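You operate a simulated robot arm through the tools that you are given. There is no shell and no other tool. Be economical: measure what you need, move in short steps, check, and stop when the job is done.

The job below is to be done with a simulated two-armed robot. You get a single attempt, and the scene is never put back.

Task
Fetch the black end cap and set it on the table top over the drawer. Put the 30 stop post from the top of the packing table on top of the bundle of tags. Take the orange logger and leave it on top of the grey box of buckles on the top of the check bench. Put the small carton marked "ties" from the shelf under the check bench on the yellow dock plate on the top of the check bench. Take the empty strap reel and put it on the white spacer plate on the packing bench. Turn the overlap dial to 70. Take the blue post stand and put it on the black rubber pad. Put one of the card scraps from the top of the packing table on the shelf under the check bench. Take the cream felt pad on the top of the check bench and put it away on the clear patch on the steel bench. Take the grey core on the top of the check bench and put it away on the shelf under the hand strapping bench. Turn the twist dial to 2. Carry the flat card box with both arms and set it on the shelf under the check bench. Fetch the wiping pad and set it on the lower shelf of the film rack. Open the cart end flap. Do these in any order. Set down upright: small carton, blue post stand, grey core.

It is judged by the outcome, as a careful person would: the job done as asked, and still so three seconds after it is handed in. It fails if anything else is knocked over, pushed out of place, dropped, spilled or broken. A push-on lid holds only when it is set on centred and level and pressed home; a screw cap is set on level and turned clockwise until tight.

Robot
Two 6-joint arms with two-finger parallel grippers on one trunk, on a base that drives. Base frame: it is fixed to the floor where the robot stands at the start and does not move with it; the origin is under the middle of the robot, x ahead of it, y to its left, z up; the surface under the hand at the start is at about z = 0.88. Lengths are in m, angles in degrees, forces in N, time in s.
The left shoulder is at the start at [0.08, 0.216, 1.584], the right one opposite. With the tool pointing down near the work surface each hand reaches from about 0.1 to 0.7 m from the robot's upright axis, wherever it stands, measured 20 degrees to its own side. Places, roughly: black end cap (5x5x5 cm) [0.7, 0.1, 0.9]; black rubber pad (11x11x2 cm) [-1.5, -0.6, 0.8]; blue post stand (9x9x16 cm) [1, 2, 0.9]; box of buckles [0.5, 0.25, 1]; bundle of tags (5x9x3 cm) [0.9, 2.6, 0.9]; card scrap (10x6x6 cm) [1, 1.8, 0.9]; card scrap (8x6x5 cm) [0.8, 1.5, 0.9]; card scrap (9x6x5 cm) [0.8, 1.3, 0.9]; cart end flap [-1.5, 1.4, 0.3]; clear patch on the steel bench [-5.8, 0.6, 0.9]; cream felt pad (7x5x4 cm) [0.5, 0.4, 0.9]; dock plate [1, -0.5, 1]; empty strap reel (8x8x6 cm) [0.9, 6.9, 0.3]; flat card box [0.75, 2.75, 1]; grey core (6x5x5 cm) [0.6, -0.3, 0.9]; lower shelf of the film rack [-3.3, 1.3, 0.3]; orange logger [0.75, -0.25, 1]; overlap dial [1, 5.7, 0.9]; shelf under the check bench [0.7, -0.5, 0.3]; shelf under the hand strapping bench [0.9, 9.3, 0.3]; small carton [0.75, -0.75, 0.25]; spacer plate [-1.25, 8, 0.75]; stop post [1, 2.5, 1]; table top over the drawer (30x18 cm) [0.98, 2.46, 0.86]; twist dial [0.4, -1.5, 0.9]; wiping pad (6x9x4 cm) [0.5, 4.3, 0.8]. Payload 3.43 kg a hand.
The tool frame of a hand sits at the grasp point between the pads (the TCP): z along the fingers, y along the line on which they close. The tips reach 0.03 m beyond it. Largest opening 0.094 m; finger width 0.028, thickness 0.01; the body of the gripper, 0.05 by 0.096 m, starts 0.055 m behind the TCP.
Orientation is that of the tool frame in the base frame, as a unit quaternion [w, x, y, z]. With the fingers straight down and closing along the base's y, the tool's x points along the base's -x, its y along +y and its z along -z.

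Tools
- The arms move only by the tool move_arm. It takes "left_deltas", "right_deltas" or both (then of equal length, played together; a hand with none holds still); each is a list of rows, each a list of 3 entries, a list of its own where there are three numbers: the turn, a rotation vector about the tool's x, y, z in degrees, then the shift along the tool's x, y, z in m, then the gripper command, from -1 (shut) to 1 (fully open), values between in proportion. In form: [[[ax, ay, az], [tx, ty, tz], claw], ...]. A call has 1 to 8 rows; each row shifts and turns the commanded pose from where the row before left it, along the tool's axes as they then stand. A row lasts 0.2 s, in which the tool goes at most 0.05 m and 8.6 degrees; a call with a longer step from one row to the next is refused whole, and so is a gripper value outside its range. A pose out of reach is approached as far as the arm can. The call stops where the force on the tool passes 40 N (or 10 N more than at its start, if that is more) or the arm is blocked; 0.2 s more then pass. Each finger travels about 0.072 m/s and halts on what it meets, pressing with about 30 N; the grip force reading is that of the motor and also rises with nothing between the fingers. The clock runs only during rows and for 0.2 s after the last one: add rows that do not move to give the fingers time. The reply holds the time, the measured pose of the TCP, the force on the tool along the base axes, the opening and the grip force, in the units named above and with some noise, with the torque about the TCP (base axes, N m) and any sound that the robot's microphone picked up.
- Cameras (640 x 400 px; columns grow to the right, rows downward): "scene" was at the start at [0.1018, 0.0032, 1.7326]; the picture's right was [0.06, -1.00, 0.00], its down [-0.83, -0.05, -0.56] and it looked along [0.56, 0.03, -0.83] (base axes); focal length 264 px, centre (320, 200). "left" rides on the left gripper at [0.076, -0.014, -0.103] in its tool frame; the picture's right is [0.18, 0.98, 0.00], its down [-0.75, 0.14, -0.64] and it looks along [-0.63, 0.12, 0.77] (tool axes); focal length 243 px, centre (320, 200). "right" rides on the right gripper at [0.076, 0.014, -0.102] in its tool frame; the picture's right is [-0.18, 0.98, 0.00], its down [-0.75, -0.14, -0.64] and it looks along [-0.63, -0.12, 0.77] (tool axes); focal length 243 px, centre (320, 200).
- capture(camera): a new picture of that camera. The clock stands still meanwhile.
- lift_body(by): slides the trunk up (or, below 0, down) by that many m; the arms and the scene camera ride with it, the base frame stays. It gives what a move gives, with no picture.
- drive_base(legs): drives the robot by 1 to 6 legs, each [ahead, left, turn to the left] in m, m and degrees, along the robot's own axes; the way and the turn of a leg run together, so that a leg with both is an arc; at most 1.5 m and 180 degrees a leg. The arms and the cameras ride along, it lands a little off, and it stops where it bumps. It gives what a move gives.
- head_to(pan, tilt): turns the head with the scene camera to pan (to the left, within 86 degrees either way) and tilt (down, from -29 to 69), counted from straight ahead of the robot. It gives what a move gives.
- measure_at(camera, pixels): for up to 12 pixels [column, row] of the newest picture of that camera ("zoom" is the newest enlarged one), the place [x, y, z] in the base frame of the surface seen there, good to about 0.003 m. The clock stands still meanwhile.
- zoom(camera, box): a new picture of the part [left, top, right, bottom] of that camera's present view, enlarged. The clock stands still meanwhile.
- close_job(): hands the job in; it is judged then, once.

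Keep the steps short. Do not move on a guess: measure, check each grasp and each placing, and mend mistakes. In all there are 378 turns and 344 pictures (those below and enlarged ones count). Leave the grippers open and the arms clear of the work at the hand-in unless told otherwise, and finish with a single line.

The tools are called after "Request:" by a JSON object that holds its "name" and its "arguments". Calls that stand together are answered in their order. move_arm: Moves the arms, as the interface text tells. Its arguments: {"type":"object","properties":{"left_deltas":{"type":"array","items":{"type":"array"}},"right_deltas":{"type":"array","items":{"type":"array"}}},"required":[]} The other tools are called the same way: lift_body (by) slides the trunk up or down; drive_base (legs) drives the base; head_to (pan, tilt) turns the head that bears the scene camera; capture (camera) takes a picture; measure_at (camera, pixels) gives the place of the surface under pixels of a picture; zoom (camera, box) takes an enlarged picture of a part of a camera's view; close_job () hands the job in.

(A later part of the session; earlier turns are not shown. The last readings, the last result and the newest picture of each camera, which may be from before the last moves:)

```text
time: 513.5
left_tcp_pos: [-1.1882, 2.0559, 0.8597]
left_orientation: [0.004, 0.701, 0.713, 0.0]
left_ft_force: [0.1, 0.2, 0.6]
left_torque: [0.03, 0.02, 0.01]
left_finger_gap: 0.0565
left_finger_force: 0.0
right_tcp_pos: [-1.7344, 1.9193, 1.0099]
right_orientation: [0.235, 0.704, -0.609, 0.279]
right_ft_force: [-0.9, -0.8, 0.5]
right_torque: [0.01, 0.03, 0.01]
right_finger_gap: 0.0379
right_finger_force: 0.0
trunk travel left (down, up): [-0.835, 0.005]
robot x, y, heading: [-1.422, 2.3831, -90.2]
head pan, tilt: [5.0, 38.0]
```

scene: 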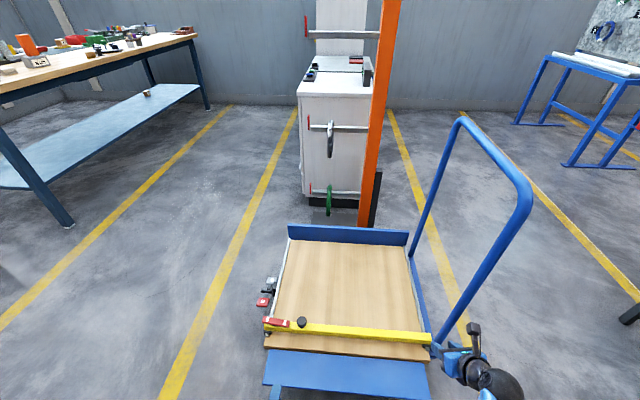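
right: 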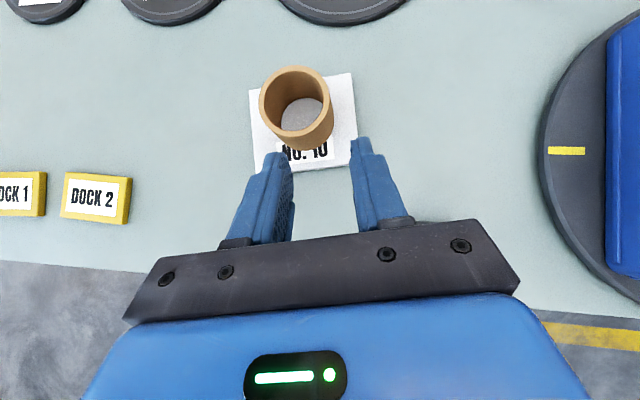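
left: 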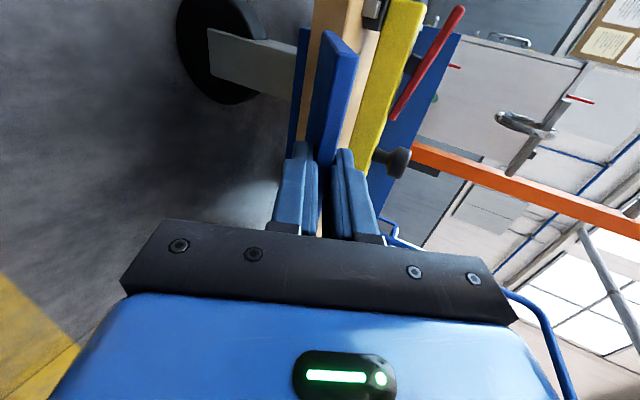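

I extend the left hand forward/up to a safe carry pose, then drive round to the front of the check bench for the felt pad.

Request:
{"name": "move_arm", "arguments": {"left_deltas": [[[0, 0, 0], [-0.036, 0, -0.02], 0.6], [[0, 0, 0], [-0.036, 0, -0.028], 0.6], [[0, 0, 0], [-0.036, 0, -0.03], 0.6], [[0, 0, 0], [-0.036, 0, -0.03], 0.6], [[0, 0, 0], [-0.036, 0, -0.03], 0.6], [[0, 0, 0], [-0.03, 0, -0.03], 0.6]]}}

Request:
{"name": "drive_base", "arguments": {"legs": [[0, 0.85, 0], [0.9, 0, 0], [0, 0, 90], [0, -1.37, 0]]}}

Request:
{"name": "head_to", "arguments": {"pan": 10, "tilt": 42}}

Request:
{"name": "capture", "arguments": {"camera": "scene"}}

```text
time: 514.9
left_tcp_pos: [-1.1855, 1.8441, 1.0297]
left_orientation: [0.003, 0.701, 0.713, 0.003]
left_ft_force: [-0.4, -0.2, -0.3]
left_torque: [0.0, 0.01, 0.02]
left_finger_gap: 0.0754
left_finger_force: 0.1
right_tcp_pos: [-1.7349, 1.919, 1.0112]
right_orientation: [0.234, 0.705, -0.609, 0.28]
right_ft_force: [0.1, 0.1, 0.5]
right_torque: [0.02, -0.01, -0.02]
right_finger_gap: 0.0375
right_finger_force: 0.0
trunk travel left (down, up): [-0.835, 0.005]
robot x, y, heading: [-1.4214, 2.3827, -90.3]
head pan, tilt: [5.0, 38.0]
```

```text
time: 534.0
left_tcp_pos: [-0.0883, 0.3185, 1.0301]
left_orientation: [0.001, 0.015, 1.0, 0.003]
left_ft_force: [0.2, 0.0, 0.0]
left_torque: [-0.03, 0.02, -0.03]
left_finger_gap: 0.075
left_finger_force: 0.1
right_tcp_pos: [-0.1906, -0.2269, 1.0098]
right_orientation: [-0.023, 0.93, 0.046, 0.365]
right_ft_force: [1.1, -0.3, 0.3]
right_torque: [0.01, -0.02, 0.01]
right_finger_gap: 0.0376
right_finger_force: 0.0
trunk travel left (down, up): [-0.835, 0.005]
robot x, y, heading: [-0.6396, 0.1063, -2.9]
head pan, tilt: [5.0, 38.0]
```

```text
time: 534.6
left_tcp_pos: [-0.0883, 0.3167, 1.0311]
left_orientation: [0.001, 0.015, 1.0, 0.002]
left_ft_force: [0.1, 0.3, 0.1]
left_torque: [0.0, 0.0, -0.01]
left_finger_gap: 0.0753
left_finger_force: 0.1
right_tcp_pos: [-0.1902, -0.2276, 1.0103]
right_orientation: [-0.023, 0.93, 0.045, 0.365]
right_ft_force: [-0.4, 0.1, -0.1]
right_torque: [-0.01, 0.0, -0.02]
right_finger_gap: 0.0377
right_finger_force: 0.0
trunk travel left (down, up): [-0.835, 0.005]
robot x, y, heading: [-0.6353, 0.102, -2.9]
head pan, tilt: [10.0, 42.0]
```

```text
175 pictures are left
```

scene: 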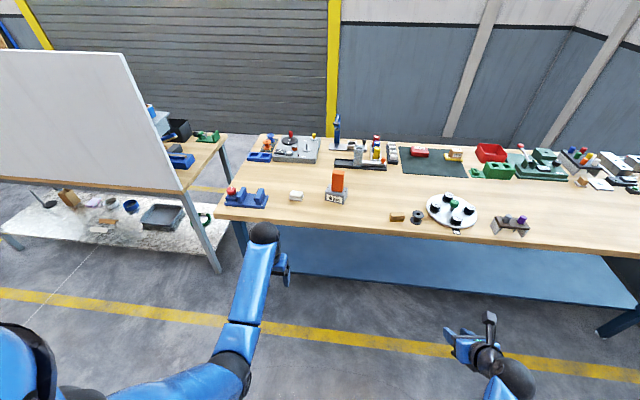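

I straighten heading and drive ahead 0.53 m so the left hand comes over the felt pad.

Request:
{"name": "drive_base", "arguments": {"legs": [[0, 0, 2.9], [0.53, 0, 0]]}}

Request:
{"name": "capture", "arguments": {"camera": "left"}}

```text
time: 538.1
left_tcp_pos: [0.4281, 0.3401, 1.0314]
left_orientation: [0.003, -0.008, 1.0, 0.003]
left_ft_force: [-0.3, 0.2, 1.5]
left_torque: [0.01, 0.01, 0.01]
left_finger_gap: 0.0751
left_finger_force: 0.1
right_tcp_pos: [0.352, -0.2085, 1.0111]
right_orientation: [-0.032, 0.929, 0.067, 0.364]
right_ft_force: [-0.1, 0.4, 0.4]
right_torque: [0.02, -0.01, -0.01]
right_finger_gap: 0.0379
right_finger_force: 0.0
trunk travel left (down, up): [-0.835, 0.005]
robot x, y, heading: [-0.1068, 0.1028, -0.2]
head pan, tilt: [10.0, 42.0]
```

```text
174 pictures are left
```

left: 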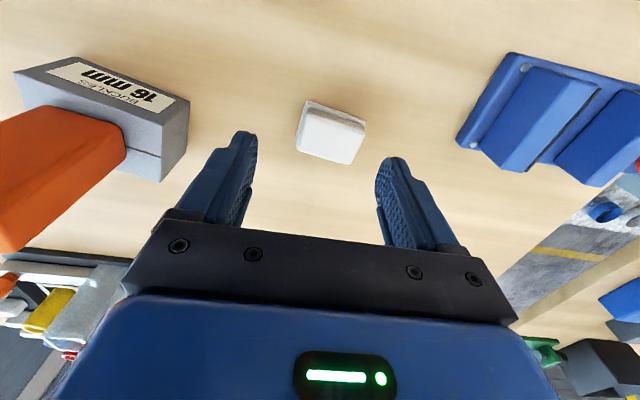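

Request:
{"name": "measure_at", "arguments": {"camera": "left", "pixels": [[307, 115], [363, 130], [353, 160], [300, 145], [330, 137], [305, 103], [298, 150]]}}

```text
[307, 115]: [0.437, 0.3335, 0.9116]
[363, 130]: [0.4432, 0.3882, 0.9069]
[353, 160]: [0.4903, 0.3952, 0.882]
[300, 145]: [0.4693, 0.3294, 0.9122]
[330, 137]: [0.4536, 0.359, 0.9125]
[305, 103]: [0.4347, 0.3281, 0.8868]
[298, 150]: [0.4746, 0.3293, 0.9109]
```

Centre [0.457,0.357]. I align (7°), open fully, descend and check.

Request:
{"name": "move_arm", "arguments": {"left_deltas": [[[0, 0, 0], [-0.029, 0.017, 0], 1], [[0, 0, 7.4], [0, 0, 0.02], 1], [[0, 0, 0], [0, 0, 0.045], 1], [[0, 0, 0], [0, 0, 0.045], 1], [[0, 0, 0], [0, 0, 0.004], 1]]}}

Request:
{"name": "capture", "arguments": {"camera": "left"}}

```text
time: 539.3
left_tcp_pos: [0.4601, 0.3582, 0.9163]
left_orientation: [0.0, 0.058, 0.998, 0.004]
left_ft_force: [-0.3, 0.8, -0.1]
left_torque: [0.0, -0.01, 0.0]
left_finger_gap: 0.0938
left_finger_force: 0.1
right_tcp_pos: [0.3541, -0.2078, 1.0102]
right_orientation: [-0.033, 0.929, 0.067, 0.363]
right_ft_force: [0.3, -1.0, -0.8]
right_torque: [-0.03, -0.01, -0.01]
right_finger_gap: 0.0375
right_finger_force: 0.0
trunk travel left (down, up): [-0.835, 0.005]
robot x, y, heading: [-0.1125, 0.1032, -0.0]
head pan, tilt: [10.0, 42.0]
```

```text
173 pictures are left
```

left: 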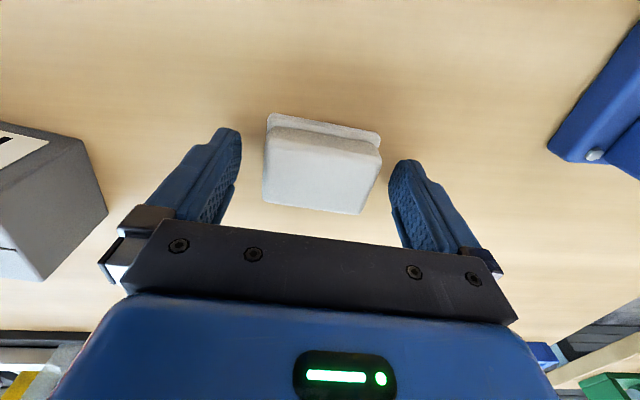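

Pad between the fingers. Close and lift 9 cm.

Request:
{"name": "move_arm", "arguments": {"left_deltas": [[[0, 0, 0], [0, 0, 0], -1], [[0, 0, 0], [0, 0, 0], -1], [[0, 0, 0], [0, 0, 0], -1], [[0, 0, 0], [0, 0, -0.03], -1], [[0, 0, 0], [0, 0, -0.04], -1], [[0, 0, 0], [0, 0, -0.04], -1]]}}

Request:
{"name": "capture", "arguments": {"camera": "left"}}

```text
time: 540.7
left_tcp_pos: [0.4579, 0.3571, 1.027]
left_orientation: [0.001, 0.056, 0.998, 0.004]
left_ft_force: [0.1, 1.0, -1.1]
left_torque: [-0.02, -0.01, -0.03]
left_finger_gap: 0.0652
left_finger_force: 29.6
right_tcp_pos: [0.3535, -0.2089, 1.0101]
right_orientation: [-0.031, 0.929, 0.066, 0.364]
right_ft_force: [-1.1, 0.6, -0.3]
right_torque: [0.01, 0.01, -0.01]
right_finger_gap: 0.0374
right_finger_force: 0.1
trunk travel left (down, up): [-0.835, 0.005]
robot x, y, heading: [-0.1117, 0.0999, -0.1]
head pan, tilt: [10.0, 42.0]
```

```text
172 pictures are left
```

left: 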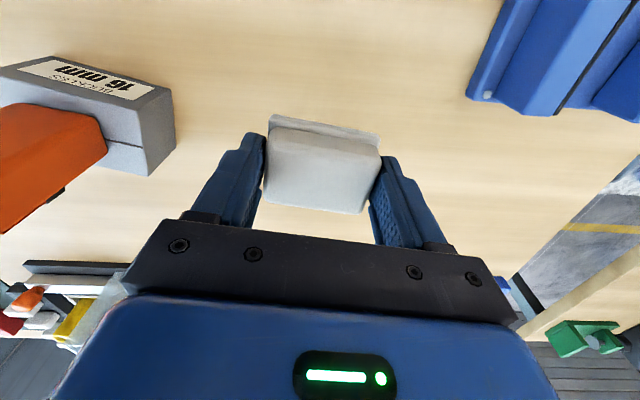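

Felt pad held. Now to the steel bench far at −x: back off, turn round, go along y≈2.2.

Request:
{"name": "drive_base", "arguments": {"legs": [[-0.5, 0, 0], [0, 0, 180], [0, -1.05, 0], [0, -1.05, 0], [1.45, 0, 0], [1.45, 0, 0]]}}

Request:
{"name": "head_to", "arguments": {"pan": 15, "tilt": 25}}

Request:
{"name": "capture", "arguments": {"camera": "scene"}}

```text
time: 572.2
left_tcp_pos: [-3.4062, 2.3004, 1.0273]
left_orientation: [0.003, 0.994, -0.112, 0.0]
left_ft_force: [-0.6, 0.8, -0.1]
left_torque: [0.0, 0.0, 0.02]
left_finger_gap: 0.065
left_finger_force: 30.0
right_tcp_pos: [-3.2326, 2.85, 1.0086]
right_orientation: [-0.356, -0.013, 0.934, -0.014]
right_ft_force: [11.5, -1.7, 8.3]
right_torque: [-0.11, 0.05, 0.29]
right_finger_gap: 0.0397
right_finger_force: 1.8
trunk travel left (down, up): [-0.835, 0.005]
robot x, y, heading: [-2.816, 2.4905, 173.1]
head pan, tilt: [10.0, 42.0]
stopped in leg 6: the force on the tool passed its limit at 345 N (the readings are from after the stop); the commanded pose is now the measured one
```

```text
time: 573.0
left_tcp_pos: [-3.4052, 2.2967, 1.0268]
left_orientation: [0.002, 0.994, -0.111, -0.002]
left_ft_force: [-0.8, 0.7, -0.8]
left_torque: [0.02, 0.02, -0.01]
left_finger_gap: 0.0647
left_finger_force: 30.4
right_tcp_pos: [-3.2329, 2.8474, 1.0089]
right_orientation: [-0.356, -0.016, 0.934, -0.013]
right_ft_force: [5.1, -2.0, 1.4]
right_torque: [-0.15, 0.0, 0.14]
right_finger_gap: 0.0383
right_finger_force: 0.6
trunk travel left (down, up): [-0.835, 0.005]
robot x, y, heading: [-2.8134, 2.4851, 173.3]
head pan, tilt: [15.0, 25.0]
```

```text
171 pictures are left
```

scene: 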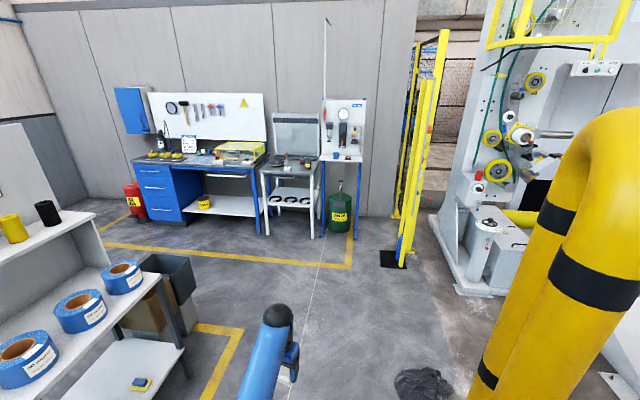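

The right hand bumped a yellow bollard (I had drifted). I back off a little, shift left 0.35 m and correct heading. I also measure the steel bench.

Request:
{"name": "measure_at", "arguments": {"camera": "scene", "pixels": [[200, 162], [160, 160], [230, 165], [285, 168], [255, 200], [225, 205], [345, 160], [310, 230], [135, 215]]}}

Request:
{"name": "drive_base", "arguments": {"legs": [[-0.06, 0, 0], [0, 0.36, 6.8], [1.0, 0, 0], [0.7, 0, 0]]}}

Request:
{"name": "capture", "arguments": {"camera": "scene"}}

```text
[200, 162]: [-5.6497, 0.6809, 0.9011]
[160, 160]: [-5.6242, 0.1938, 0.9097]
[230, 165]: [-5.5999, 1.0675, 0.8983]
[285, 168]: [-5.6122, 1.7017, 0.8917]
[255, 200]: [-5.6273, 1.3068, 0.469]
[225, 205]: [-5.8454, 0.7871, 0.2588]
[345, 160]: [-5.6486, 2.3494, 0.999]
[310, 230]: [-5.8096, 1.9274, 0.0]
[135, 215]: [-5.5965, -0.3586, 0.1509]
```

```text
time: 584.1
left_tcp_pos: [-5.0369, 1.8245, 1.0271]
left_orientation: [0.003, 0.999, -0.044, -0.002]
left_ft_force: [0.5, -0.8, -1.1]
left_torque: [0.04, 0.01, 0.01]
left_finger_gap: 0.0651
left_finger_force: 30.0
right_tcp_pos: [-4.9386, 2.392, 1.0092]
right_orientation: [-0.355, -0.079, 0.931, -0.038]
right_ft_force: [0.2, 0.9, -0.1]
right_torque: [-0.02, -0.03, 0.0]
right_finger_gap: 0.0376
right_finger_force: 0.1
trunk travel left (down, up): [-0.835, 0.005]
robot x, y, heading: [-4.476, 2.0953, -179.1]
head pan, tilt: [15.0, 25.0]
```

```text
170 pictures are left
```

scene: 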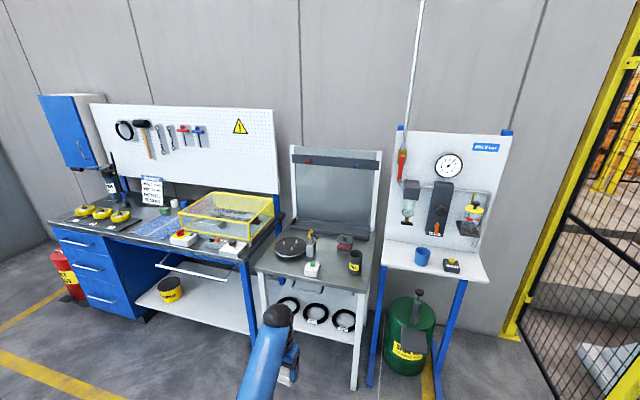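

I slide left 1.2 m to face the steel bench and look.

Request:
{"name": "drive_base", "arguments": {"legs": [[0, 1.2, -0.9]]}}

Request:
{"name": "head_to", "arguments": {"pan": 5, "tilt": 30}}

Request:
{"name": "zoom", "arguments": {"camera": "scene", "box": [180, 120, 460, 300]}}

```text
time: 587.6
left_tcp_pos: [-5.0228, 1.2347, 1.0286]
left_orientation: [0.002, 1.0, -0.025, -0.004]
left_ft_force: [0.5, -0.4, -0.1]
left_torque: [0.02, 0.03, -0.03]
left_finger_gap: 0.0649
left_finger_force: 30.4
right_tcp_pos: [-4.9488, 1.8073, 1.0126]
right_orientation: [-0.356, -0.097, 0.928, -0.044]
right_ft_force: [-0.1, -0.7, 0.1]
right_torque: [0.0, 0.02, -0.04]
right_finger_gap: 0.0378
right_finger_force: 0.2
trunk travel left (down, up): [-0.835, 0.005]
robot x, y, heading: [-4.4796, 1.5258, -176.3]
head pan, tilt: [15.0, 25.0]
stopped in leg 1: the robot was blocked; the commanded pose is now the measured one
```

```text
time: 588.3
left_tcp_pos: [-5.0274, 1.2352, 1.0267]
left_orientation: [0.002, 1.0, -0.024, -0.001]
left_ft_force: [0.5, -0.3, -0.5]
left_torque: [0.0, 0.02, -0.01]
left_finger_gap: 0.065
left_finger_force: 30.2
right_tcp_pos: [-4.9535, 1.8081, 1.0109]
right_orientation: [-0.355, -0.097, 0.929, -0.043]
right_ft_force: [0.1, 0.0, -0.2]
right_torque: [0.01, -0.02, -0.01]
right_finger_gap: 0.0376
right_finger_force: 0.0
trunk travel left (down, up): [-0.835, 0.005]
robot x, y, heading: [-4.4816, 1.5249, -176.8]
head pan, tilt: [5.0, 30.0]
```

```text
2.22 times, centred on (320, 210) of scene
```

zoom: 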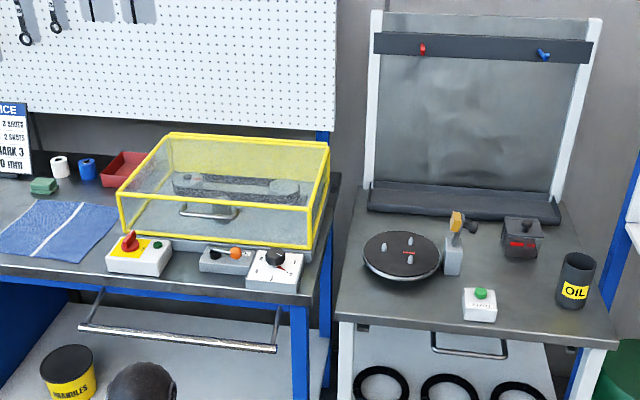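

Blocked — probably by the bins beside the film rack. I look left to check them.

Request:
{"name": "head_to", "arguments": {"pan": 86, "tilt": 55}}

Request:
{"name": "capture", "arguments": {"camera": "scene"}}

```text
time: 589.9
left_tcp_pos: [-5.0307, 1.2365, 1.0273]
left_orientation: [0.004, 1.0, -0.024, 0.0]
left_ft_force: [-0.7, 0.3, -0.1]
left_torque: [0.0, -0.01, 0.04]
left_finger_gap: 0.0649
left_finger_force: 29.7
right_tcp_pos: [-4.9572, 1.8087, 1.0082]
right_orientation: [-0.354, -0.096, 0.929, -0.044]
right_ft_force: [0.9, -0.6, 0.1]
right_torque: [-0.01, 0.01, 0.01]
right_finger_gap: 0.0375
right_finger_force: 0.1
trunk travel left (down, up): [-0.835, 0.005]
robot x, y, heading: [-4.481, 1.5252, -176.9]
head pan, tilt: [85.9, 55.0]
```

```text
168 pictures are left
```

scene: 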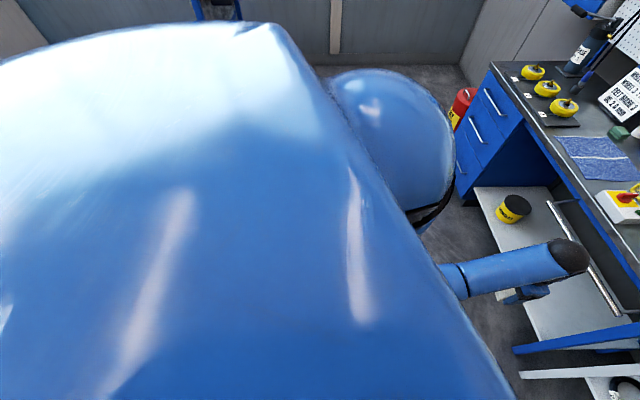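

I can't see past my shoulder. I move right 0.1, ahead 0.45 and look back toward the bins.

Request:
{"name": "drive_base", "arguments": {"legs": [[0, -0.1, -3.2], [0.4, 0, 0]]}}

Request:
{"name": "head_to", "arguments": {"pan": 86, "tilt": 25}}

Request:
{"name": "capture", "arguments": {"camera": "scene"}}

```text
time: 593.1
left_tcp_pos: [-5.4489, 1.3679, 1.0281]
left_orientation: [0.003, 0.999, -0.052, -0.001]
left_ft_force: [0.1, 0.3, -0.3]
left_torque: [0.0, 0.01, 0.0]
left_finger_gap: 0.065
left_finger_force: 30.1
right_tcp_pos: [-5.3436, 1.9333, 1.0103]
right_orientation: [-0.357, -0.069, 0.931, -0.033]
right_ft_force: [-0.2, 0.4, 0.2]
right_torque: [0.02, 0.01, 0.02]
right_finger_gap: 0.0378
right_finger_force: 0.1
trunk travel left (down, up): [-0.835, 0.005]
robot x, y, heading: [-4.8843, 1.626, -179.9]
head pan, tilt: [85.9, 55.0]
```

```text
time: 594.1
left_tcp_pos: [-5.4514, 1.3674, 1.0261]
left_orientation: [0.004, 0.999, -0.053, 0.0]
left_ft_force: [-0.9, 0.3, 0.1]
left_torque: [-0.02, -0.02, 0.0]
left_finger_gap: 0.0649
left_finger_force: 29.5
right_tcp_pos: [-5.3467, 1.9333, 1.0081]
right_orientation: [-0.356, -0.071, 0.931, -0.035]
right_ft_force: [-0.2, 0.4, -0.3]
right_torque: [-0.01, 0.02, 0.03]
right_finger_gap: 0.0374
right_finger_force: 0.1
trunk travel left (down, up): [-0.835, 0.005]
robot x, y, heading: [-4.8884, 1.6227, -179.6]
head pan, tilt: [85.9, 25.0]
```

```text
167 pictures are left
```

scene: 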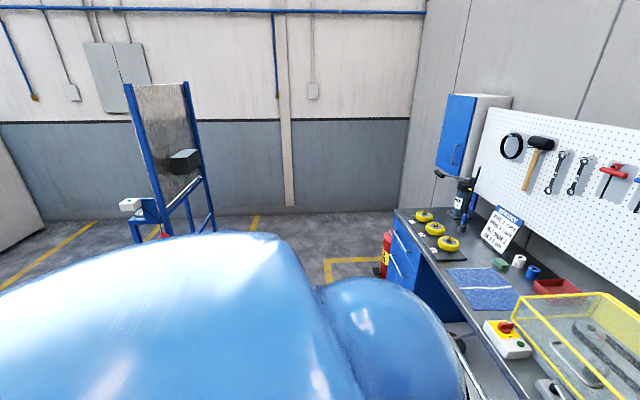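

I continue left 0.72 m at this distance from the bench and look at the bench top.

Request:
{"name": "drive_base", "arguments": {"legs": [[0, 0.7, 0]]}}

Request:
{"name": "head_to", "arguments": {"pan": 10, "tilt": 40}}

Request:
{"name": "capture", "arguments": {"camera": "scene"}}

```text
time: 597.9
left_tcp_pos: [-5.4442, 0.662, 1.0258]
left_orientation: [0.003, 0.999, -0.049, 0.0]
left_ft_force: [-0.4, 1.0, -1.4]
left_torque: [-0.02, -0.04, 0.0]
left_finger_gap: 0.065
left_finger_force: 30.4
right_tcp_pos: [-5.3433, 1.2291, 1.0088]
right_orientation: [-0.355, -0.074, 0.931, -0.037]
right_ft_force: [0.3, 0.3, 0.1]
right_torque: [-0.03, -0.01, 0.02]
right_finger_gap: 0.0378
right_finger_force: 0.0
trunk travel left (down, up): [-0.835, 0.005]
robot x, y, heading: [-4.8816, 0.9234, -179.6]
head pan, tilt: [85.9, 25.0]
```

```text
time: 599.4
left_tcp_pos: [-5.4452, 0.6609, 1.027]
left_orientation: [0.002, 0.999, -0.049, 0.0]
left_ft_force: [0.3, 0.0, -0.1]
left_torque: [-0.01, -0.01, 0.03]
left_finger_gap: 0.065
left_finger_force: 30.3
right_tcp_pos: [-5.3433, 1.2283, 1.0088]
right_orientation: [-0.355, -0.074, 0.931, -0.036]
right_ft_force: [0.5, 0.1, 0.7]
right_torque: [0.0, 0.01, -0.03]
right_finger_gap: 0.0378
right_finger_force: 0.1
trunk travel left (down, up): [-0.835, 0.005]
robot x, y, heading: [-4.8823, 0.9223, -179.5]
head pan, tilt: [10.0, 40.0]
```

```text
166 pictures are left
```

scene: 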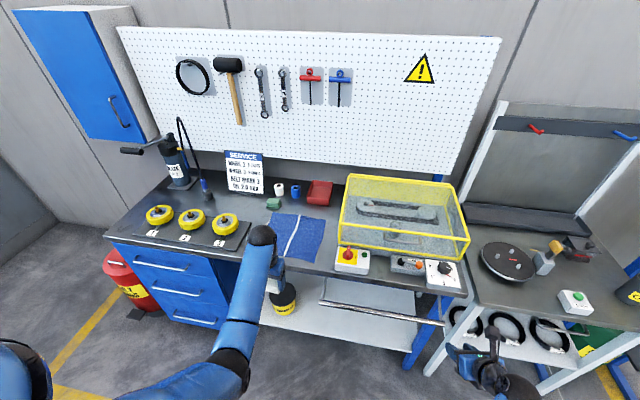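

I measure candidate spots to find [−5.8,0.6].

Request:
{"name": "measure_at", "arguments": {"camera": "scene", "pixels": [[297, 237], [255, 215], [265, 205], [245, 235], [275, 225], [320, 215], [325, 195], [273, 203], [300, 212], [240, 205], [320, 262], [225, 240]]}}

Request:
{"name": "zoom", "arguments": {"camera": "scene", "box": [180, 160, 380, 290]}}

```text
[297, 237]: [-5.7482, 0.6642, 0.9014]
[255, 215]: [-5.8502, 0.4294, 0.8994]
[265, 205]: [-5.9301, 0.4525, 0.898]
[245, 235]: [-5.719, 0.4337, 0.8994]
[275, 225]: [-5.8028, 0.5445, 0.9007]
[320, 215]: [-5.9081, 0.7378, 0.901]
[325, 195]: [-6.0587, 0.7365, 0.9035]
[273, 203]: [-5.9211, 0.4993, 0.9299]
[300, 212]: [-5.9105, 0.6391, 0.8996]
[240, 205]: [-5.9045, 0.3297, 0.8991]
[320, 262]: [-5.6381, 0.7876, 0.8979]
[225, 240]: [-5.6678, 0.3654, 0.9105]
```

```text
3.08 times, centred on (280, 225) of scene
```

zoom: 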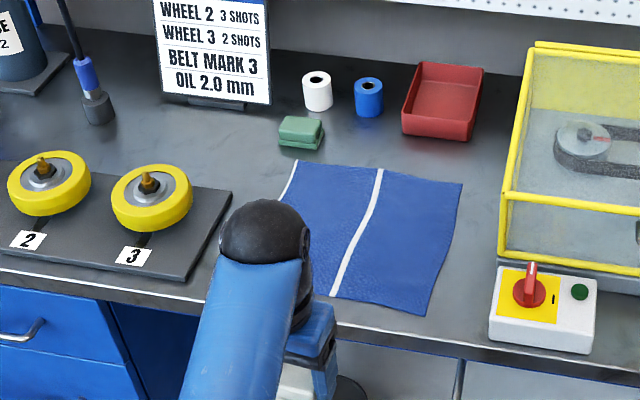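

I'll set it at about [−5.80,0.59]. To keep the right hand away from the yellow guard I turn right 30° first, then drive diagonally.

Request:
{"name": "drive_base", "arguments": {"legs": [[0, 0, -30], [0.045, 0.485, 0]]}}

Request:
{"name": "capture", "arguments": {"camera": "left"}}

```text
time: 603.8
left_tcp_pos: [-5.7793, 0.5825, 1.0271]
left_orientation: [0.004, 0.952, -0.307, -0.001]
left_ft_force: [-0.1, 0.6, -0.4]
left_torque: [-0.01, -0.02, 0.02]
left_finger_gap: 0.0648
left_finger_force: 30.6
right_tcp_pos: [-5.4062, 1.0211, 1.008]
right_orientation: [-0.353, 0.172, 0.918, 0.058]
right_ft_force: [-0.4, -0.2, -0.5]
right_torque: [0.0, 0.01, 0.04]
right_finger_gap: 0.0374
right_finger_force: 0.2
trunk travel left (down, up): [-0.835, 0.005]
robot x, y, heading: [-5.1604, 0.5222, 150.6]
head pan, tilt: [10.0, 40.0]
```

```text
164 pictures are left
```

left: 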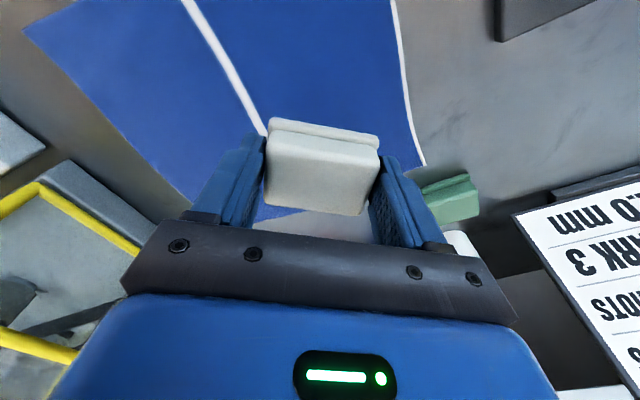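

I measure the bare steel between cloth and tray in this view.

Request:
{"name": "measure_at", "arguments": {"camera": "left", "pixels": [[450, 110], [410, 100], [497, 30], [425, 160], [460, 195], [395, 20], [480, 90], [540, 120]]}}

```text
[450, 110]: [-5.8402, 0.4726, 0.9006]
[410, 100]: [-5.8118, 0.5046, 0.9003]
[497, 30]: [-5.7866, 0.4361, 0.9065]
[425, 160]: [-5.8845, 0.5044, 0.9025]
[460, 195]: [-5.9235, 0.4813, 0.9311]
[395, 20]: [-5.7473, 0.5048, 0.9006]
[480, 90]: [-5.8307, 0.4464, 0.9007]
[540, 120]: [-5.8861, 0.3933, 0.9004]
```

The blue mat area is centred at about [−5.77,0.64] at bench level — this must be the clear patch. I shift over its middle and lower.

Request:
{"name": "move_arm", "arguments": {"left_deltas": [[[0, 0, 0], [-0.02, -0.043, 0], -1], [[0, 0, 0], [0, 0, 0.04], -1], [[0, 0, 0], [0, 0, 0.035], -1], [[0, 0, 0], [0, 0, 0.01], -1], [[0, 0, 0], [0, 0, 0.004], -1]]}}

Request:
{"name": "capture", "arguments": {"camera": "left"}}

```text
time: 605.0
left_tcp_pos: [-5.772, 0.6273, 0.9381]
left_orientation: [0.004, 0.952, -0.307, -0.001]
left_ft_force: [-0.6, -0.4, 1.5]
left_torque: [0.0, 0.02, -0.04]
left_finger_gap: 0.0647
left_finger_force: 29.8
right_tcp_pos: [-5.4053, 1.0207, 1.0082]
right_orientation: [-0.352, 0.172, 0.918, 0.058]
right_ft_force: [-0.8, 0.1, 1.1]
right_torque: [0.01, -0.03, -0.04]
right_finger_gap: 0.0376
right_finger_force: 0.0
trunk travel left (down, up): [-0.835, 0.005]
robot x, y, heading: [-5.1631, 0.522, 150.3]
head pan, tilt: [10.0, 40.0]
```

```text
163 pictures are left
```

left: 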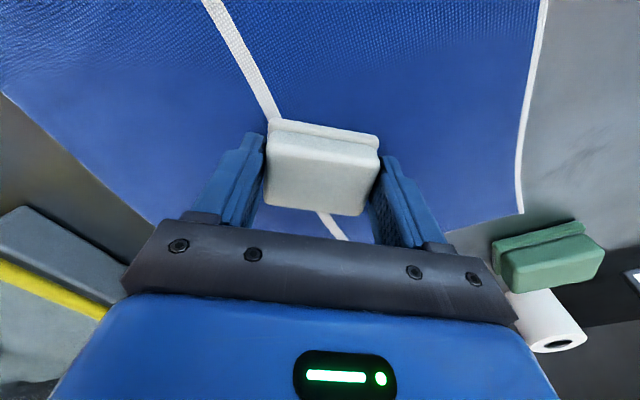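

Request:
{"name": "move_arm", "arguments": {"left_deltas": [[[0, 0, 0], [0, 0, 0.003], -1], [[0, 0, 0], [0, 0, 0.003], -1]]}}

```text
time: 605.6
left_tcp_pos: [-5.7721, 0.6269, 0.9383]
left_orientation: [0.002, 0.952, -0.307, -0.007]
left_ft_force: [-6.0, -4.7, 35.3]
left_torque: [-0.18, -0.11, -0.05]
left_finger_gap: 0.0649
left_finger_force: 29.9
right_tcp_pos: [-5.4042, 1.019, 1.0109]
right_orientation: [-0.354, 0.172, 0.918, 0.059]
right_ft_force: [0.5, -0.3, 0.1]
right_torque: [-0.02, 0.05, 0.02]
right_finger_gap: 0.0377
right_finger_force: 0.1
trunk travel left (down, up): [-0.835, 0.005]
robot x, y, heading: [-5.1656, 0.5195, 150.2]
head pan, tilt: [10.0, 40.0]
```

Contact. I ease, open, rise and check.

Request:
{"name": "move_arm", "arguments": {"left_deltas": [[[0, 0, 0], [0, 0, -0.005], -1], [[0, 0, 0], [0, 0, 0], 0.7], [[0, 0, 0], [0, 0, 0], 1], [[0, 0, 0], [0, 0, 0], 1], [[0, 0, 0], [0, 0, -0.035], 1], [[0, 0, 0], [0, 0, -0.045], 1]]}}

Request:
{"name": "capture", "arguments": {"camera": "left"}}

```text
time: 607.0
left_tcp_pos: [-5.772, 0.6258, 1.0178]
left_orientation: [0.004, 0.951, -0.308, -0.001]
left_ft_force: [0.2, 1.2, 0.5]
left_torque: [0.0, 0.01, -0.03]
left_finger_gap: 0.0942
left_finger_force: 0.1
right_tcp_pos: [-5.4072, 1.02, 1.0077]
right_orientation: [-0.352, 0.172, 0.918, 0.059]
right_ft_force: [-0.4, -0.6, -0.8]
right_torque: [-0.01, 0.01, 0.01]
right_finger_gap: 0.0377
right_finger_force: 0.0
trunk travel left (down, up): [-0.835, 0.005]
robot x, y, heading: [-5.1581, 0.5259, 150.1]
head pan, tilt: [10.0, 40.0]
```

```text
162 pictures are left
```

left: 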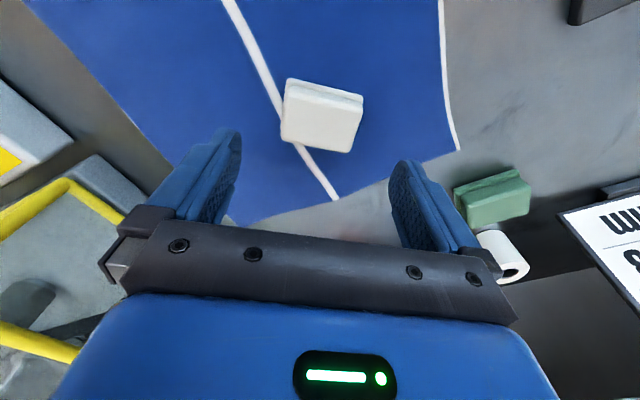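

Felt pad is placed. I back off, turn to face +x and look at the bins I bumped earlier.

Request:
{"name": "drive_base", "arguments": {"legs": [[-0.35, 0, 0], [0, 0, -150]]}}

Request:
{"name": "head_to", "arguments": {"pan": 45, "tilt": 35}}

Request:
{"name": "capture", "arguments": {"camera": "scene"}}

```text
time: 615.4
left_tcp_pos: [-4.2867, 0.582, 1.017]
left_orientation: [0.001, 0.038, 0.999, 0.002]
left_ft_force: [0.6, -0.3, 0.2]
left_torque: [-0.02, 0.0, 0.03]
left_finger_gap: 0.0942
left_finger_force: 0.1
right_tcp_pos: [-4.3925, 0.0573, 1.0085]
right_orientation: [-0.04, 0.93, 0.083, 0.355]
right_ft_force: [0.4, -0.1, 0.0]
right_torque: [0.0, -0.01, -0.01]
right_finger_gap: 0.0376
right_finger_force: 0.1
trunk travel left (down, up): [-0.835, 0.005]
robot x, y, heading: [-4.8603, 0.3528, 1.7]
head pan, tilt: [10.0, 40.0]
```

```text
time: 616.4
left_tcp_pos: [-4.2877, 0.582, 1.0167]
left_orientation: [0.001, 0.039, 0.999, 0.003]
left_ft_force: [0.4, -0.6, -0.5]
left_torque: [-0.02, -0.01, 0.0]
left_finger_gap: 0.0941
left_finger_force: 0.1
right_tcp_pos: [-4.3927, 0.0568, 1.0086]
right_orientation: [-0.04, 0.931, 0.083, 0.354]
right_ft_force: [-0.2, -0.4, -0.2]
right_torque: [-0.01, 0.0, 0.0]
right_finger_gap: 0.0376
right_finger_force: 0.1
trunk travel left (down, up): [-0.835, 0.005]
robot x, y, heading: [-4.8589, 0.3565, 1.7]
head pan, tilt: [45.0, 35.0]
```

```text
161 pictures are left
```

scene: 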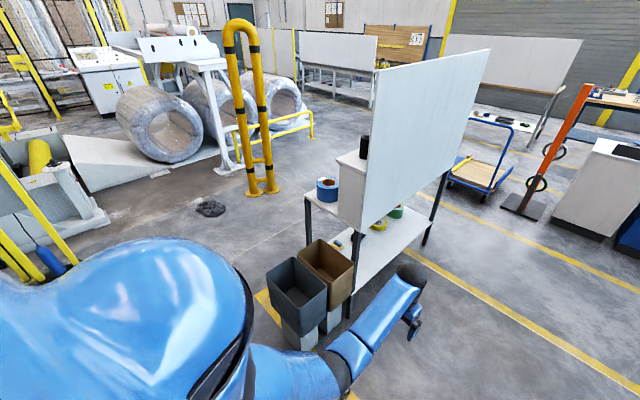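

Bins still stand. I zoom and measure whether they are still aligned.

Request:
{"name": "zoom", "arguments": {"camera": "scene", "box": [250, 220, 370, 360]}}

Request:
{"name": "measure_at", "arguments": {"camera": "scene", "pixels": [[293, 259], [326, 287], [303, 308], [267, 281], [322, 241], [354, 265], [300, 262], [325, 310], [300, 340], [330, 325]]}}

```text
2.86 times, centred on (310, 290) of scene
```

zoom: 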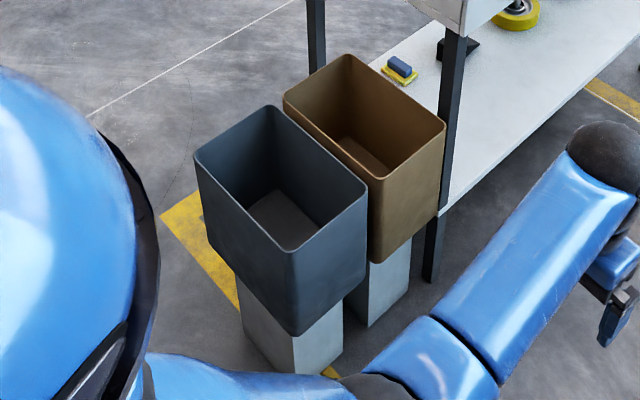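

```text
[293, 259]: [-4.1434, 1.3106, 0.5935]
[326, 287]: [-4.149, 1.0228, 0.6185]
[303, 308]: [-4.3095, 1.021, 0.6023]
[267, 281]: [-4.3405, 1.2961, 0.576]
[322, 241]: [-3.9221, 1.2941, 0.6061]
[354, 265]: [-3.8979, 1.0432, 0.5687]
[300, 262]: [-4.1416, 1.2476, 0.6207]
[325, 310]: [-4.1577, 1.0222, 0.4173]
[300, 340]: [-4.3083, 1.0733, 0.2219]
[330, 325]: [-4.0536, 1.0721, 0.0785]
```

They look in place. Now back toward the aisle: left to y≈2.0, then ahead in checked stages.

Request:
{"name": "drive_base", "arguments": {"legs": [[0, 0.8, -1.7], [0, 0.82, 0], [1.4, 0, 0]]}}

Request:
{"name": "drive_base", "arguments": {"legs": [[1.4, 0, 0], [1.3, 0, 0]]}}

```text
time: 631.2
left_tcp_pos: [-2.9605, 2.3286, 1.0174]
left_orientation: [0.0, 0.016, 1.0, 0.003]
left_ft_force: [-0.1, 1.2, 0.7]
left_torque: [0.0, -0.01, -0.01]
left_finger_gap: 0.094
left_finger_force: 0.0
right_tcp_pos: [-3.0427, 1.7981, 1.0094]
right_orientation: [-0.047, 0.928, 0.103, 0.355]
right_ft_force: [-0.2, -0.8, 0.3]
right_torque: [0.01, 0.0, 0.0]
right_finger_gap: 0.0378
right_finger_force: 0.2
trunk travel left (down, up): [-0.835, 0.005]
robot x, y, heading: [-3.5183, 2.072, 4.6]
head pan, tilt: [45.0, 35.0]
```

```text
time: 644.5
left_tcp_pos: [-0.2369, 2.5292, 1.017]
left_orientation: [0.0, 0.013, 1.0, 0.004]
left_ft_force: [-0.6, 0.4, 0.6]
left_torque: [0.02, -0.01, 0.0]
left_finger_gap: 0.0941
left_finger_force: 0.2
right_tcp_pos: [-0.3159, 1.9975, 1.0084]
right_orientation: [-0.048, 0.928, 0.105, 0.354]
right_ft_force: [0.0, -0.3, -0.5]
right_torque: [0.01, -0.05, 0.02]
right_finger_gap: 0.0377
right_finger_force: 0.1
trunk travel left (down, up): [-0.835, 0.005]
robot x, y, heading: [-0.7951, 2.2663, 4.6]
head pan, tilt: [45.0, 35.0]
```

Request:
{"name": "drive_base", "arguments": {"legs": [[0, 1.17, -4.6], [1.3, 0, 0], [1.25, 0, 0], [0, 0, 90]]}}

Request:
{"name": "drive_base", "arguments": {"legs": [[0, 0, 90]]}}

```text
time: 666.4
left_tcp_pos: [1.5099, 4.0152, 1.017]
left_orientation: [-0.001, -0.659, 0.752, 0.003]
left_ft_force: [-0.2, -0.4, -0.1]
left_torque: [0.0, -0.01, 0.01]
left_finger_gap: 0.0939
left_finger_force: 0.1
right_tcp_pos: [2.0304, 3.8806, 1.0086]
right_orientation: [-0.273, 0.618, 0.701, 0.23]
right_ft_force: [0.4, -1.1, -1.1]
right_torque: [-0.01, 0.03, -0.02]
right_finger_gap: 0.0376
right_finger_force: 0.0
trunk travel left (down, up): [-0.835, 0.005]
robot x, y, heading: [1.7107, 3.4326, 88.3]
head pan, tilt: [45.0, 35.0]
```

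```text
time: 670.6
left_tcp_pos: [1.1244, 3.2359, 1.0172]
left_orientation: [0.003, 0.998, -0.067, 0.0]
left_ft_force: [-0.6, 0.2, 0.2]
left_torque: [0.02, 0.03, 0.01]
left_finger_gap: 0.0941
left_finger_force: 0.1
right_tcp_pos: [1.2609, 3.753, 1.0082]
right_orientation: [-0.355, -0.055, 0.933, -0.029]
right_ft_force: [-0.5, -0.5, 1.3]
right_torque: [0.0, 0.01, 0.0]
right_finger_gap: 0.0377
right_finger_force: 0.0
trunk travel left (down, up): [-0.835, 0.005]
robot x, y, heading: [1.7093, 3.4316, 178.3]
head pan, tilt: [45.0, 35.0]
```

I move back 0.2 and left 0.8 to face the card box.

Request:
{"name": "drive_base", "arguments": {"legs": [[-0.2, 0, 1.7], [0, 0.8, 0]]}}

Request:
{"name": "head_to", "arguments": {"pan": 0, "tilt": 42}}

Request:
{"name": "capture", "arguments": {"camera": "scene"}}

Request:
{"name": "zoom", "arguments": {"camera": "scene", "box": [240, 150, 400, 270]}}

```text
time: 676.1
left_tcp_pos: [1.3352, 2.4222, 1.0168]
left_orientation: [0.004, 0.999, -0.052, -0.001]
left_ft_force: [0.0, 0.2, -0.2]
left_torque: [-0.01, -0.04, -0.02]
left_finger_gap: 0.0939
left_finger_force: 0.1
right_tcp_pos: [1.4537, 2.9461, 1.0088]
right_orientation: [-0.356, -0.071, 0.931, -0.036]
right_ft_force: [0.2, 0.3, 0.3]
right_torque: [-0.02, -0.03, -0.01]
right_finger_gap: 0.0379
right_finger_force: 0.0
trunk travel left (down, up): [-0.835, 0.005]
robot x, y, heading: [1.9125, 2.6332, -179.5]
head pan, tilt: [45.0, 35.0]
```

```text
time: 677.2
left_tcp_pos: [1.3352, 2.421, 1.0164]
left_orientation: [0.003, 0.999, -0.052, 0.0]
left_ft_force: [-0.3, 0.2, 0.7]
left_torque: [0.0, 0.03, 0.0]
left_finger_gap: 0.0939
left_finger_force: 0.1
right_tcp_pos: [1.4539, 2.9438, 1.0091]
right_orientation: [-0.354, -0.072, 0.932, -0.035]
right_ft_force: [0.7, 0.2, 0.3]
right_torque: [-0.03, 0.02, 0.0]
right_finger_gap: 0.0373
right_finger_force: 0.0
trunk travel left (down, up): [-0.835, 0.005]
robot x, y, heading: [1.9133, 2.6349, -179.5]
head pan, tilt: [0.0, 42.0]
```

```text
159 pictures are left
```

scene: 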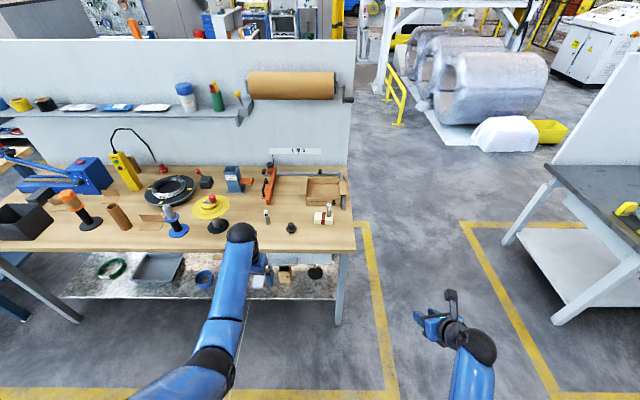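

```text
3.33 times, centred on (320, 210) of scene
```

zoom: 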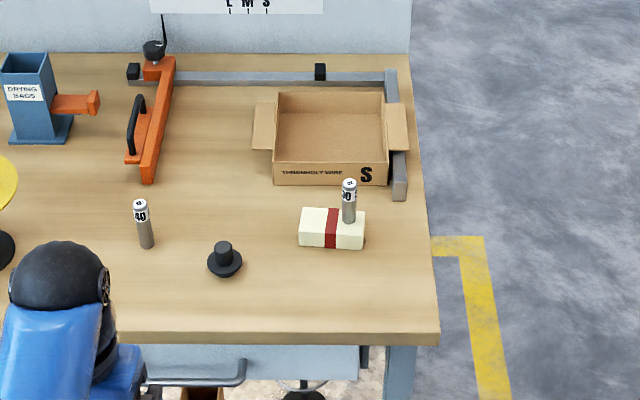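

I measure the box: rims, flaps, floor.

Request:
{"name": "measure_at", "arguments": {"camera": "zoom", "pixels": [[277, 163], [387, 167], [282, 95], [383, 94], [264, 108], [262, 147], [397, 108], [398, 148], [330, 140], [275, 183], [330, 183], [400, 195]]}}

Request:
{"name": "zoom", "arguments": {"camera": "scene", "box": [295, 165, 355, 215]}}

```text
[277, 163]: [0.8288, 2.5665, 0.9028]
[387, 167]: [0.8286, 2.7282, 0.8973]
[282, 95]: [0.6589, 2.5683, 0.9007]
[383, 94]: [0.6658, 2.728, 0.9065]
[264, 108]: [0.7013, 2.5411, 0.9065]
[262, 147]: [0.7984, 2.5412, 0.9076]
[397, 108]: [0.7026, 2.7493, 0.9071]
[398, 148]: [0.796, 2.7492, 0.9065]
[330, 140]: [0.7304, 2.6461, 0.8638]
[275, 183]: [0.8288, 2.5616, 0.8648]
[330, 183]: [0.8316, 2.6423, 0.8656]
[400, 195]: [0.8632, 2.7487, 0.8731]
```

```text
8.00 times, centred on (325, 190) of scene
```

zoom: 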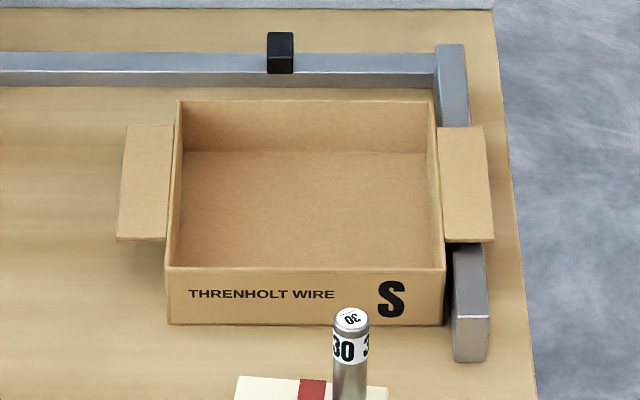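

I'll pinch the box's front wall with both hands, tools straight down, closing fore‑aft. I re-orient both hands here (clear of the table).

Request:
{"name": "move_arm", "arguments": {"left_deltas": [[[0, 0, 8.4], [0, 0, 0], 0.2], [[0, 0, 8.4], [0, 0, 0], 0.2], [[0, 0, 8.4], [0, 0, 0], 0.2], [[0, 0, 8.4], [0, 0, 0], 0.2], [[0, 0, 8.4], [0, 0, 0], 0.2], [[0, 0, 8.4], [0, 0, 0], 0.2], [[0, 0, 8.4], [0, 0, 0], 0.2], [[0, 0, 8.4], [0, 0, 0], 0.2]], "right_deltas": [[[0, -8.4, 0], [0, 0, 0], 0.2], [[0, -8.4, 0], [0, 0, 0], 0.2], [[0, -8.4, 0], [0, 0, 0], 0.2], [[0, -8.4, 0], [0, 0, 0], 0.2], [[0, -8.1, 0], [0, 0, 0], 0.2], [[0, 0, -8.4], [0, 0, 0], 0.2], [[0, 0, -8.4], [0, 0, 0], 0.2], [[0, 0, -8.4], [0, 0, 0], 0.2]]}}

Request:
{"name": "move_arm", "arguments": {"left_deltas": [[[0, 0, 8.4], [0, 0, 0], 0.2], [[0, 0, 7], [0, 0, 0], 0.2], [[0, 0, 0], [0, 0, 0], 0.2], [[0, 0, 0], [0, 0, 0], 0.2], [[0, 0, 0], [0, 0, 0], 0.2], [[0, 0, 0], [0, 0, 0], 0.2], [[0, 0, 0], [0, 0, 0], 0.2], [[0, 0, 0], [0, 0, 0], 0.2]], "right_deltas": [[[0, 0, -8.4], [0, 0, 0], 0.2], [[0, 0, -8.4], [0, 0, 0], 0.2], [[0, 0, -8.4], [0, 0, 0], 0.2], [[0, 0, -8.4], [0, 0, 0], 0.2], [[0, 0, -8.4], [0, 0, 0], 0.2], [[0, 0, -8.4], [0, 0, 0], 0.2], [[0, 0, -6], [0, 0, 0], 0.2], [[0, 0, 0], [0, 0, 0], 0.2]]}}

```text
time: 679.0
left_tcp_pos: [1.3346, 2.4209, 1.017]
left_orientation: [0.002, 0.803, -0.596, 0.002]
left_ft_force: [-0.4, -0.8, 0.6]
left_torque: [0.02, 0.01, 0.0]
left_finger_gap: 0.0563
left_finger_force: 0.0
right_tcp_pos: [1.4542, 2.9454, 1.0092]
right_orientation: [-0.001, -0.296, 0.955, -0.006]
right_ft_force: [-0.4, -0.4, 0.8]
right_torque: [-0.01, -0.01, 0.0]
right_finger_gap: 0.0565
right_finger_force: 0.0
trunk travel left (down, up): [-0.835, 0.005]
robot x, y, heading: [1.9115, 2.6372, -179.7]
head pan, tilt: [0.0, 42.0]
```

```text
time: 680.8
left_tcp_pos: [1.3353, 2.4221, 1.0181]
left_orientation: [0.001, 0.717, -0.698, 0.002]
left_ft_force: [0.2, 0.5, -0.3]
left_torque: [0.01, 0.02, 0.01]
left_finger_gap: 0.0565
left_finger_force: 0.0
right_tcp_pos: [1.4539, 2.9438, 1.009]
right_orientation: [0.004, 0.712, -0.702, 0.004]
right_ft_force: [-0.4, 0.2, -0.3]
right_torque: [-0.02, -0.04, -0.01]
right_finger_gap: 0.056
right_finger_force: 0.1
trunk travel left (down, up): [-0.835, 0.005]
robot x, y, heading: [1.9169, 2.6386, -179.8]
head pan, tilt: [0.0, 42.0]
```

Both tools point down, closing along x. I bring the hands to y≈2.58 and 2.715 while still clear of the table.

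Request:
{"name": "move_arm", "arguments": {"left_deltas": [[[0, 0, 0], [-0.0265, 0, 0], 0.2], [[0, 0, 0], [-0.0265, 0, 0], 0.2], [[0, 0, 0], [-0.0265, 0, 0], 0.2], [[0, 0, 0], [-0.0265, 0, 0], 0.2], [[0, 0, 0], [-0.0265, 0, 0], 0.2], [[0, 0, 0], [-0.0265, 0, 0], 0.2]], "right_deltas": [[[0, 0, 0], [0.038, 0.02, 0], 0.2], [[0, 0, 0], [0.038, 0.02, 0], 0.2], [[0, 0, 0], [0.038, 0.02, 0], 0.2], [[0, 0, 0], [0.038, 0.02, 0], 0.2], [[0, 0, 0], [0.038, 0.02, 0], 0.2], [[0, 0, 0], [0.038, 0.02, 0], 0.2]]}}

Request:
{"name": "drive_base", "arguments": {"legs": [[0.45, 0, 0]]}}

Request:
{"name": "capture", "arguments": {"camera": "scene"}}

```text
time: 682.2
left_tcp_pos: [1.3311, 2.5783, 1.0135]
left_orientation: [0.002, 0.717, -0.697, 0.003]
left_ft_force: [-4.7, -6.6, -6.3]
left_torque: [0.45, -0.53, 0.24]
left_finger_gap: 0.0564
left_finger_force: 0.1
right_tcp_pos: [1.3349, 2.7155, 1.0109]
right_orientation: [0.004, 0.711, -0.704, 0.006]
right_ft_force: [4.0, 8.3, 5.3]
right_torque: [-1.19, 0.5, 0.41]
right_finger_gap: 0.0566
right_finger_force: 0.1
trunk travel left (down, up): [-0.835, 0.005]
robot x, y, heading: [1.9119, 2.6334, -179.6]
head pan, tilt: [0.0, 42.0]
```

```text
time: 684.9
left_tcp_pos: [0.8852, 2.5719, 1.0156]
left_orientation: [0.003, 0.718, -0.696, 0.003]
left_ft_force: [0.8, -19.2, -12.2]
left_torque: [1.2, 0.08, -0.02]
left_finger_gap: 0.0562
left_finger_force: 0.1
right_tcp_pos: [0.8898, 2.7086, 1.0127]
right_orientation: [0.006, 0.712, -0.702, 0.004]
right_ft_force: [-1.0, 18.2, 12.9]
right_torque: [-2.88, 0.0, -0.19]
right_finger_gap: 0.0566
right_finger_force: 0.1
trunk travel left (down, up): [-0.835, 0.005]
robot x, y, heading: [1.4625, 2.6351, -179.5]
head pan, tilt: [0.0, 42.0]
```

```text
156 pictures are left
```

scene: 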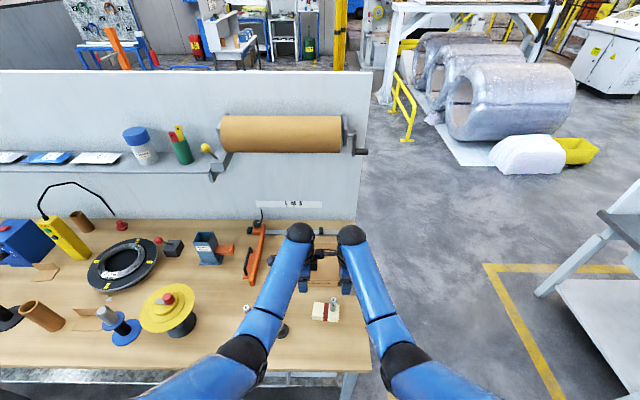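

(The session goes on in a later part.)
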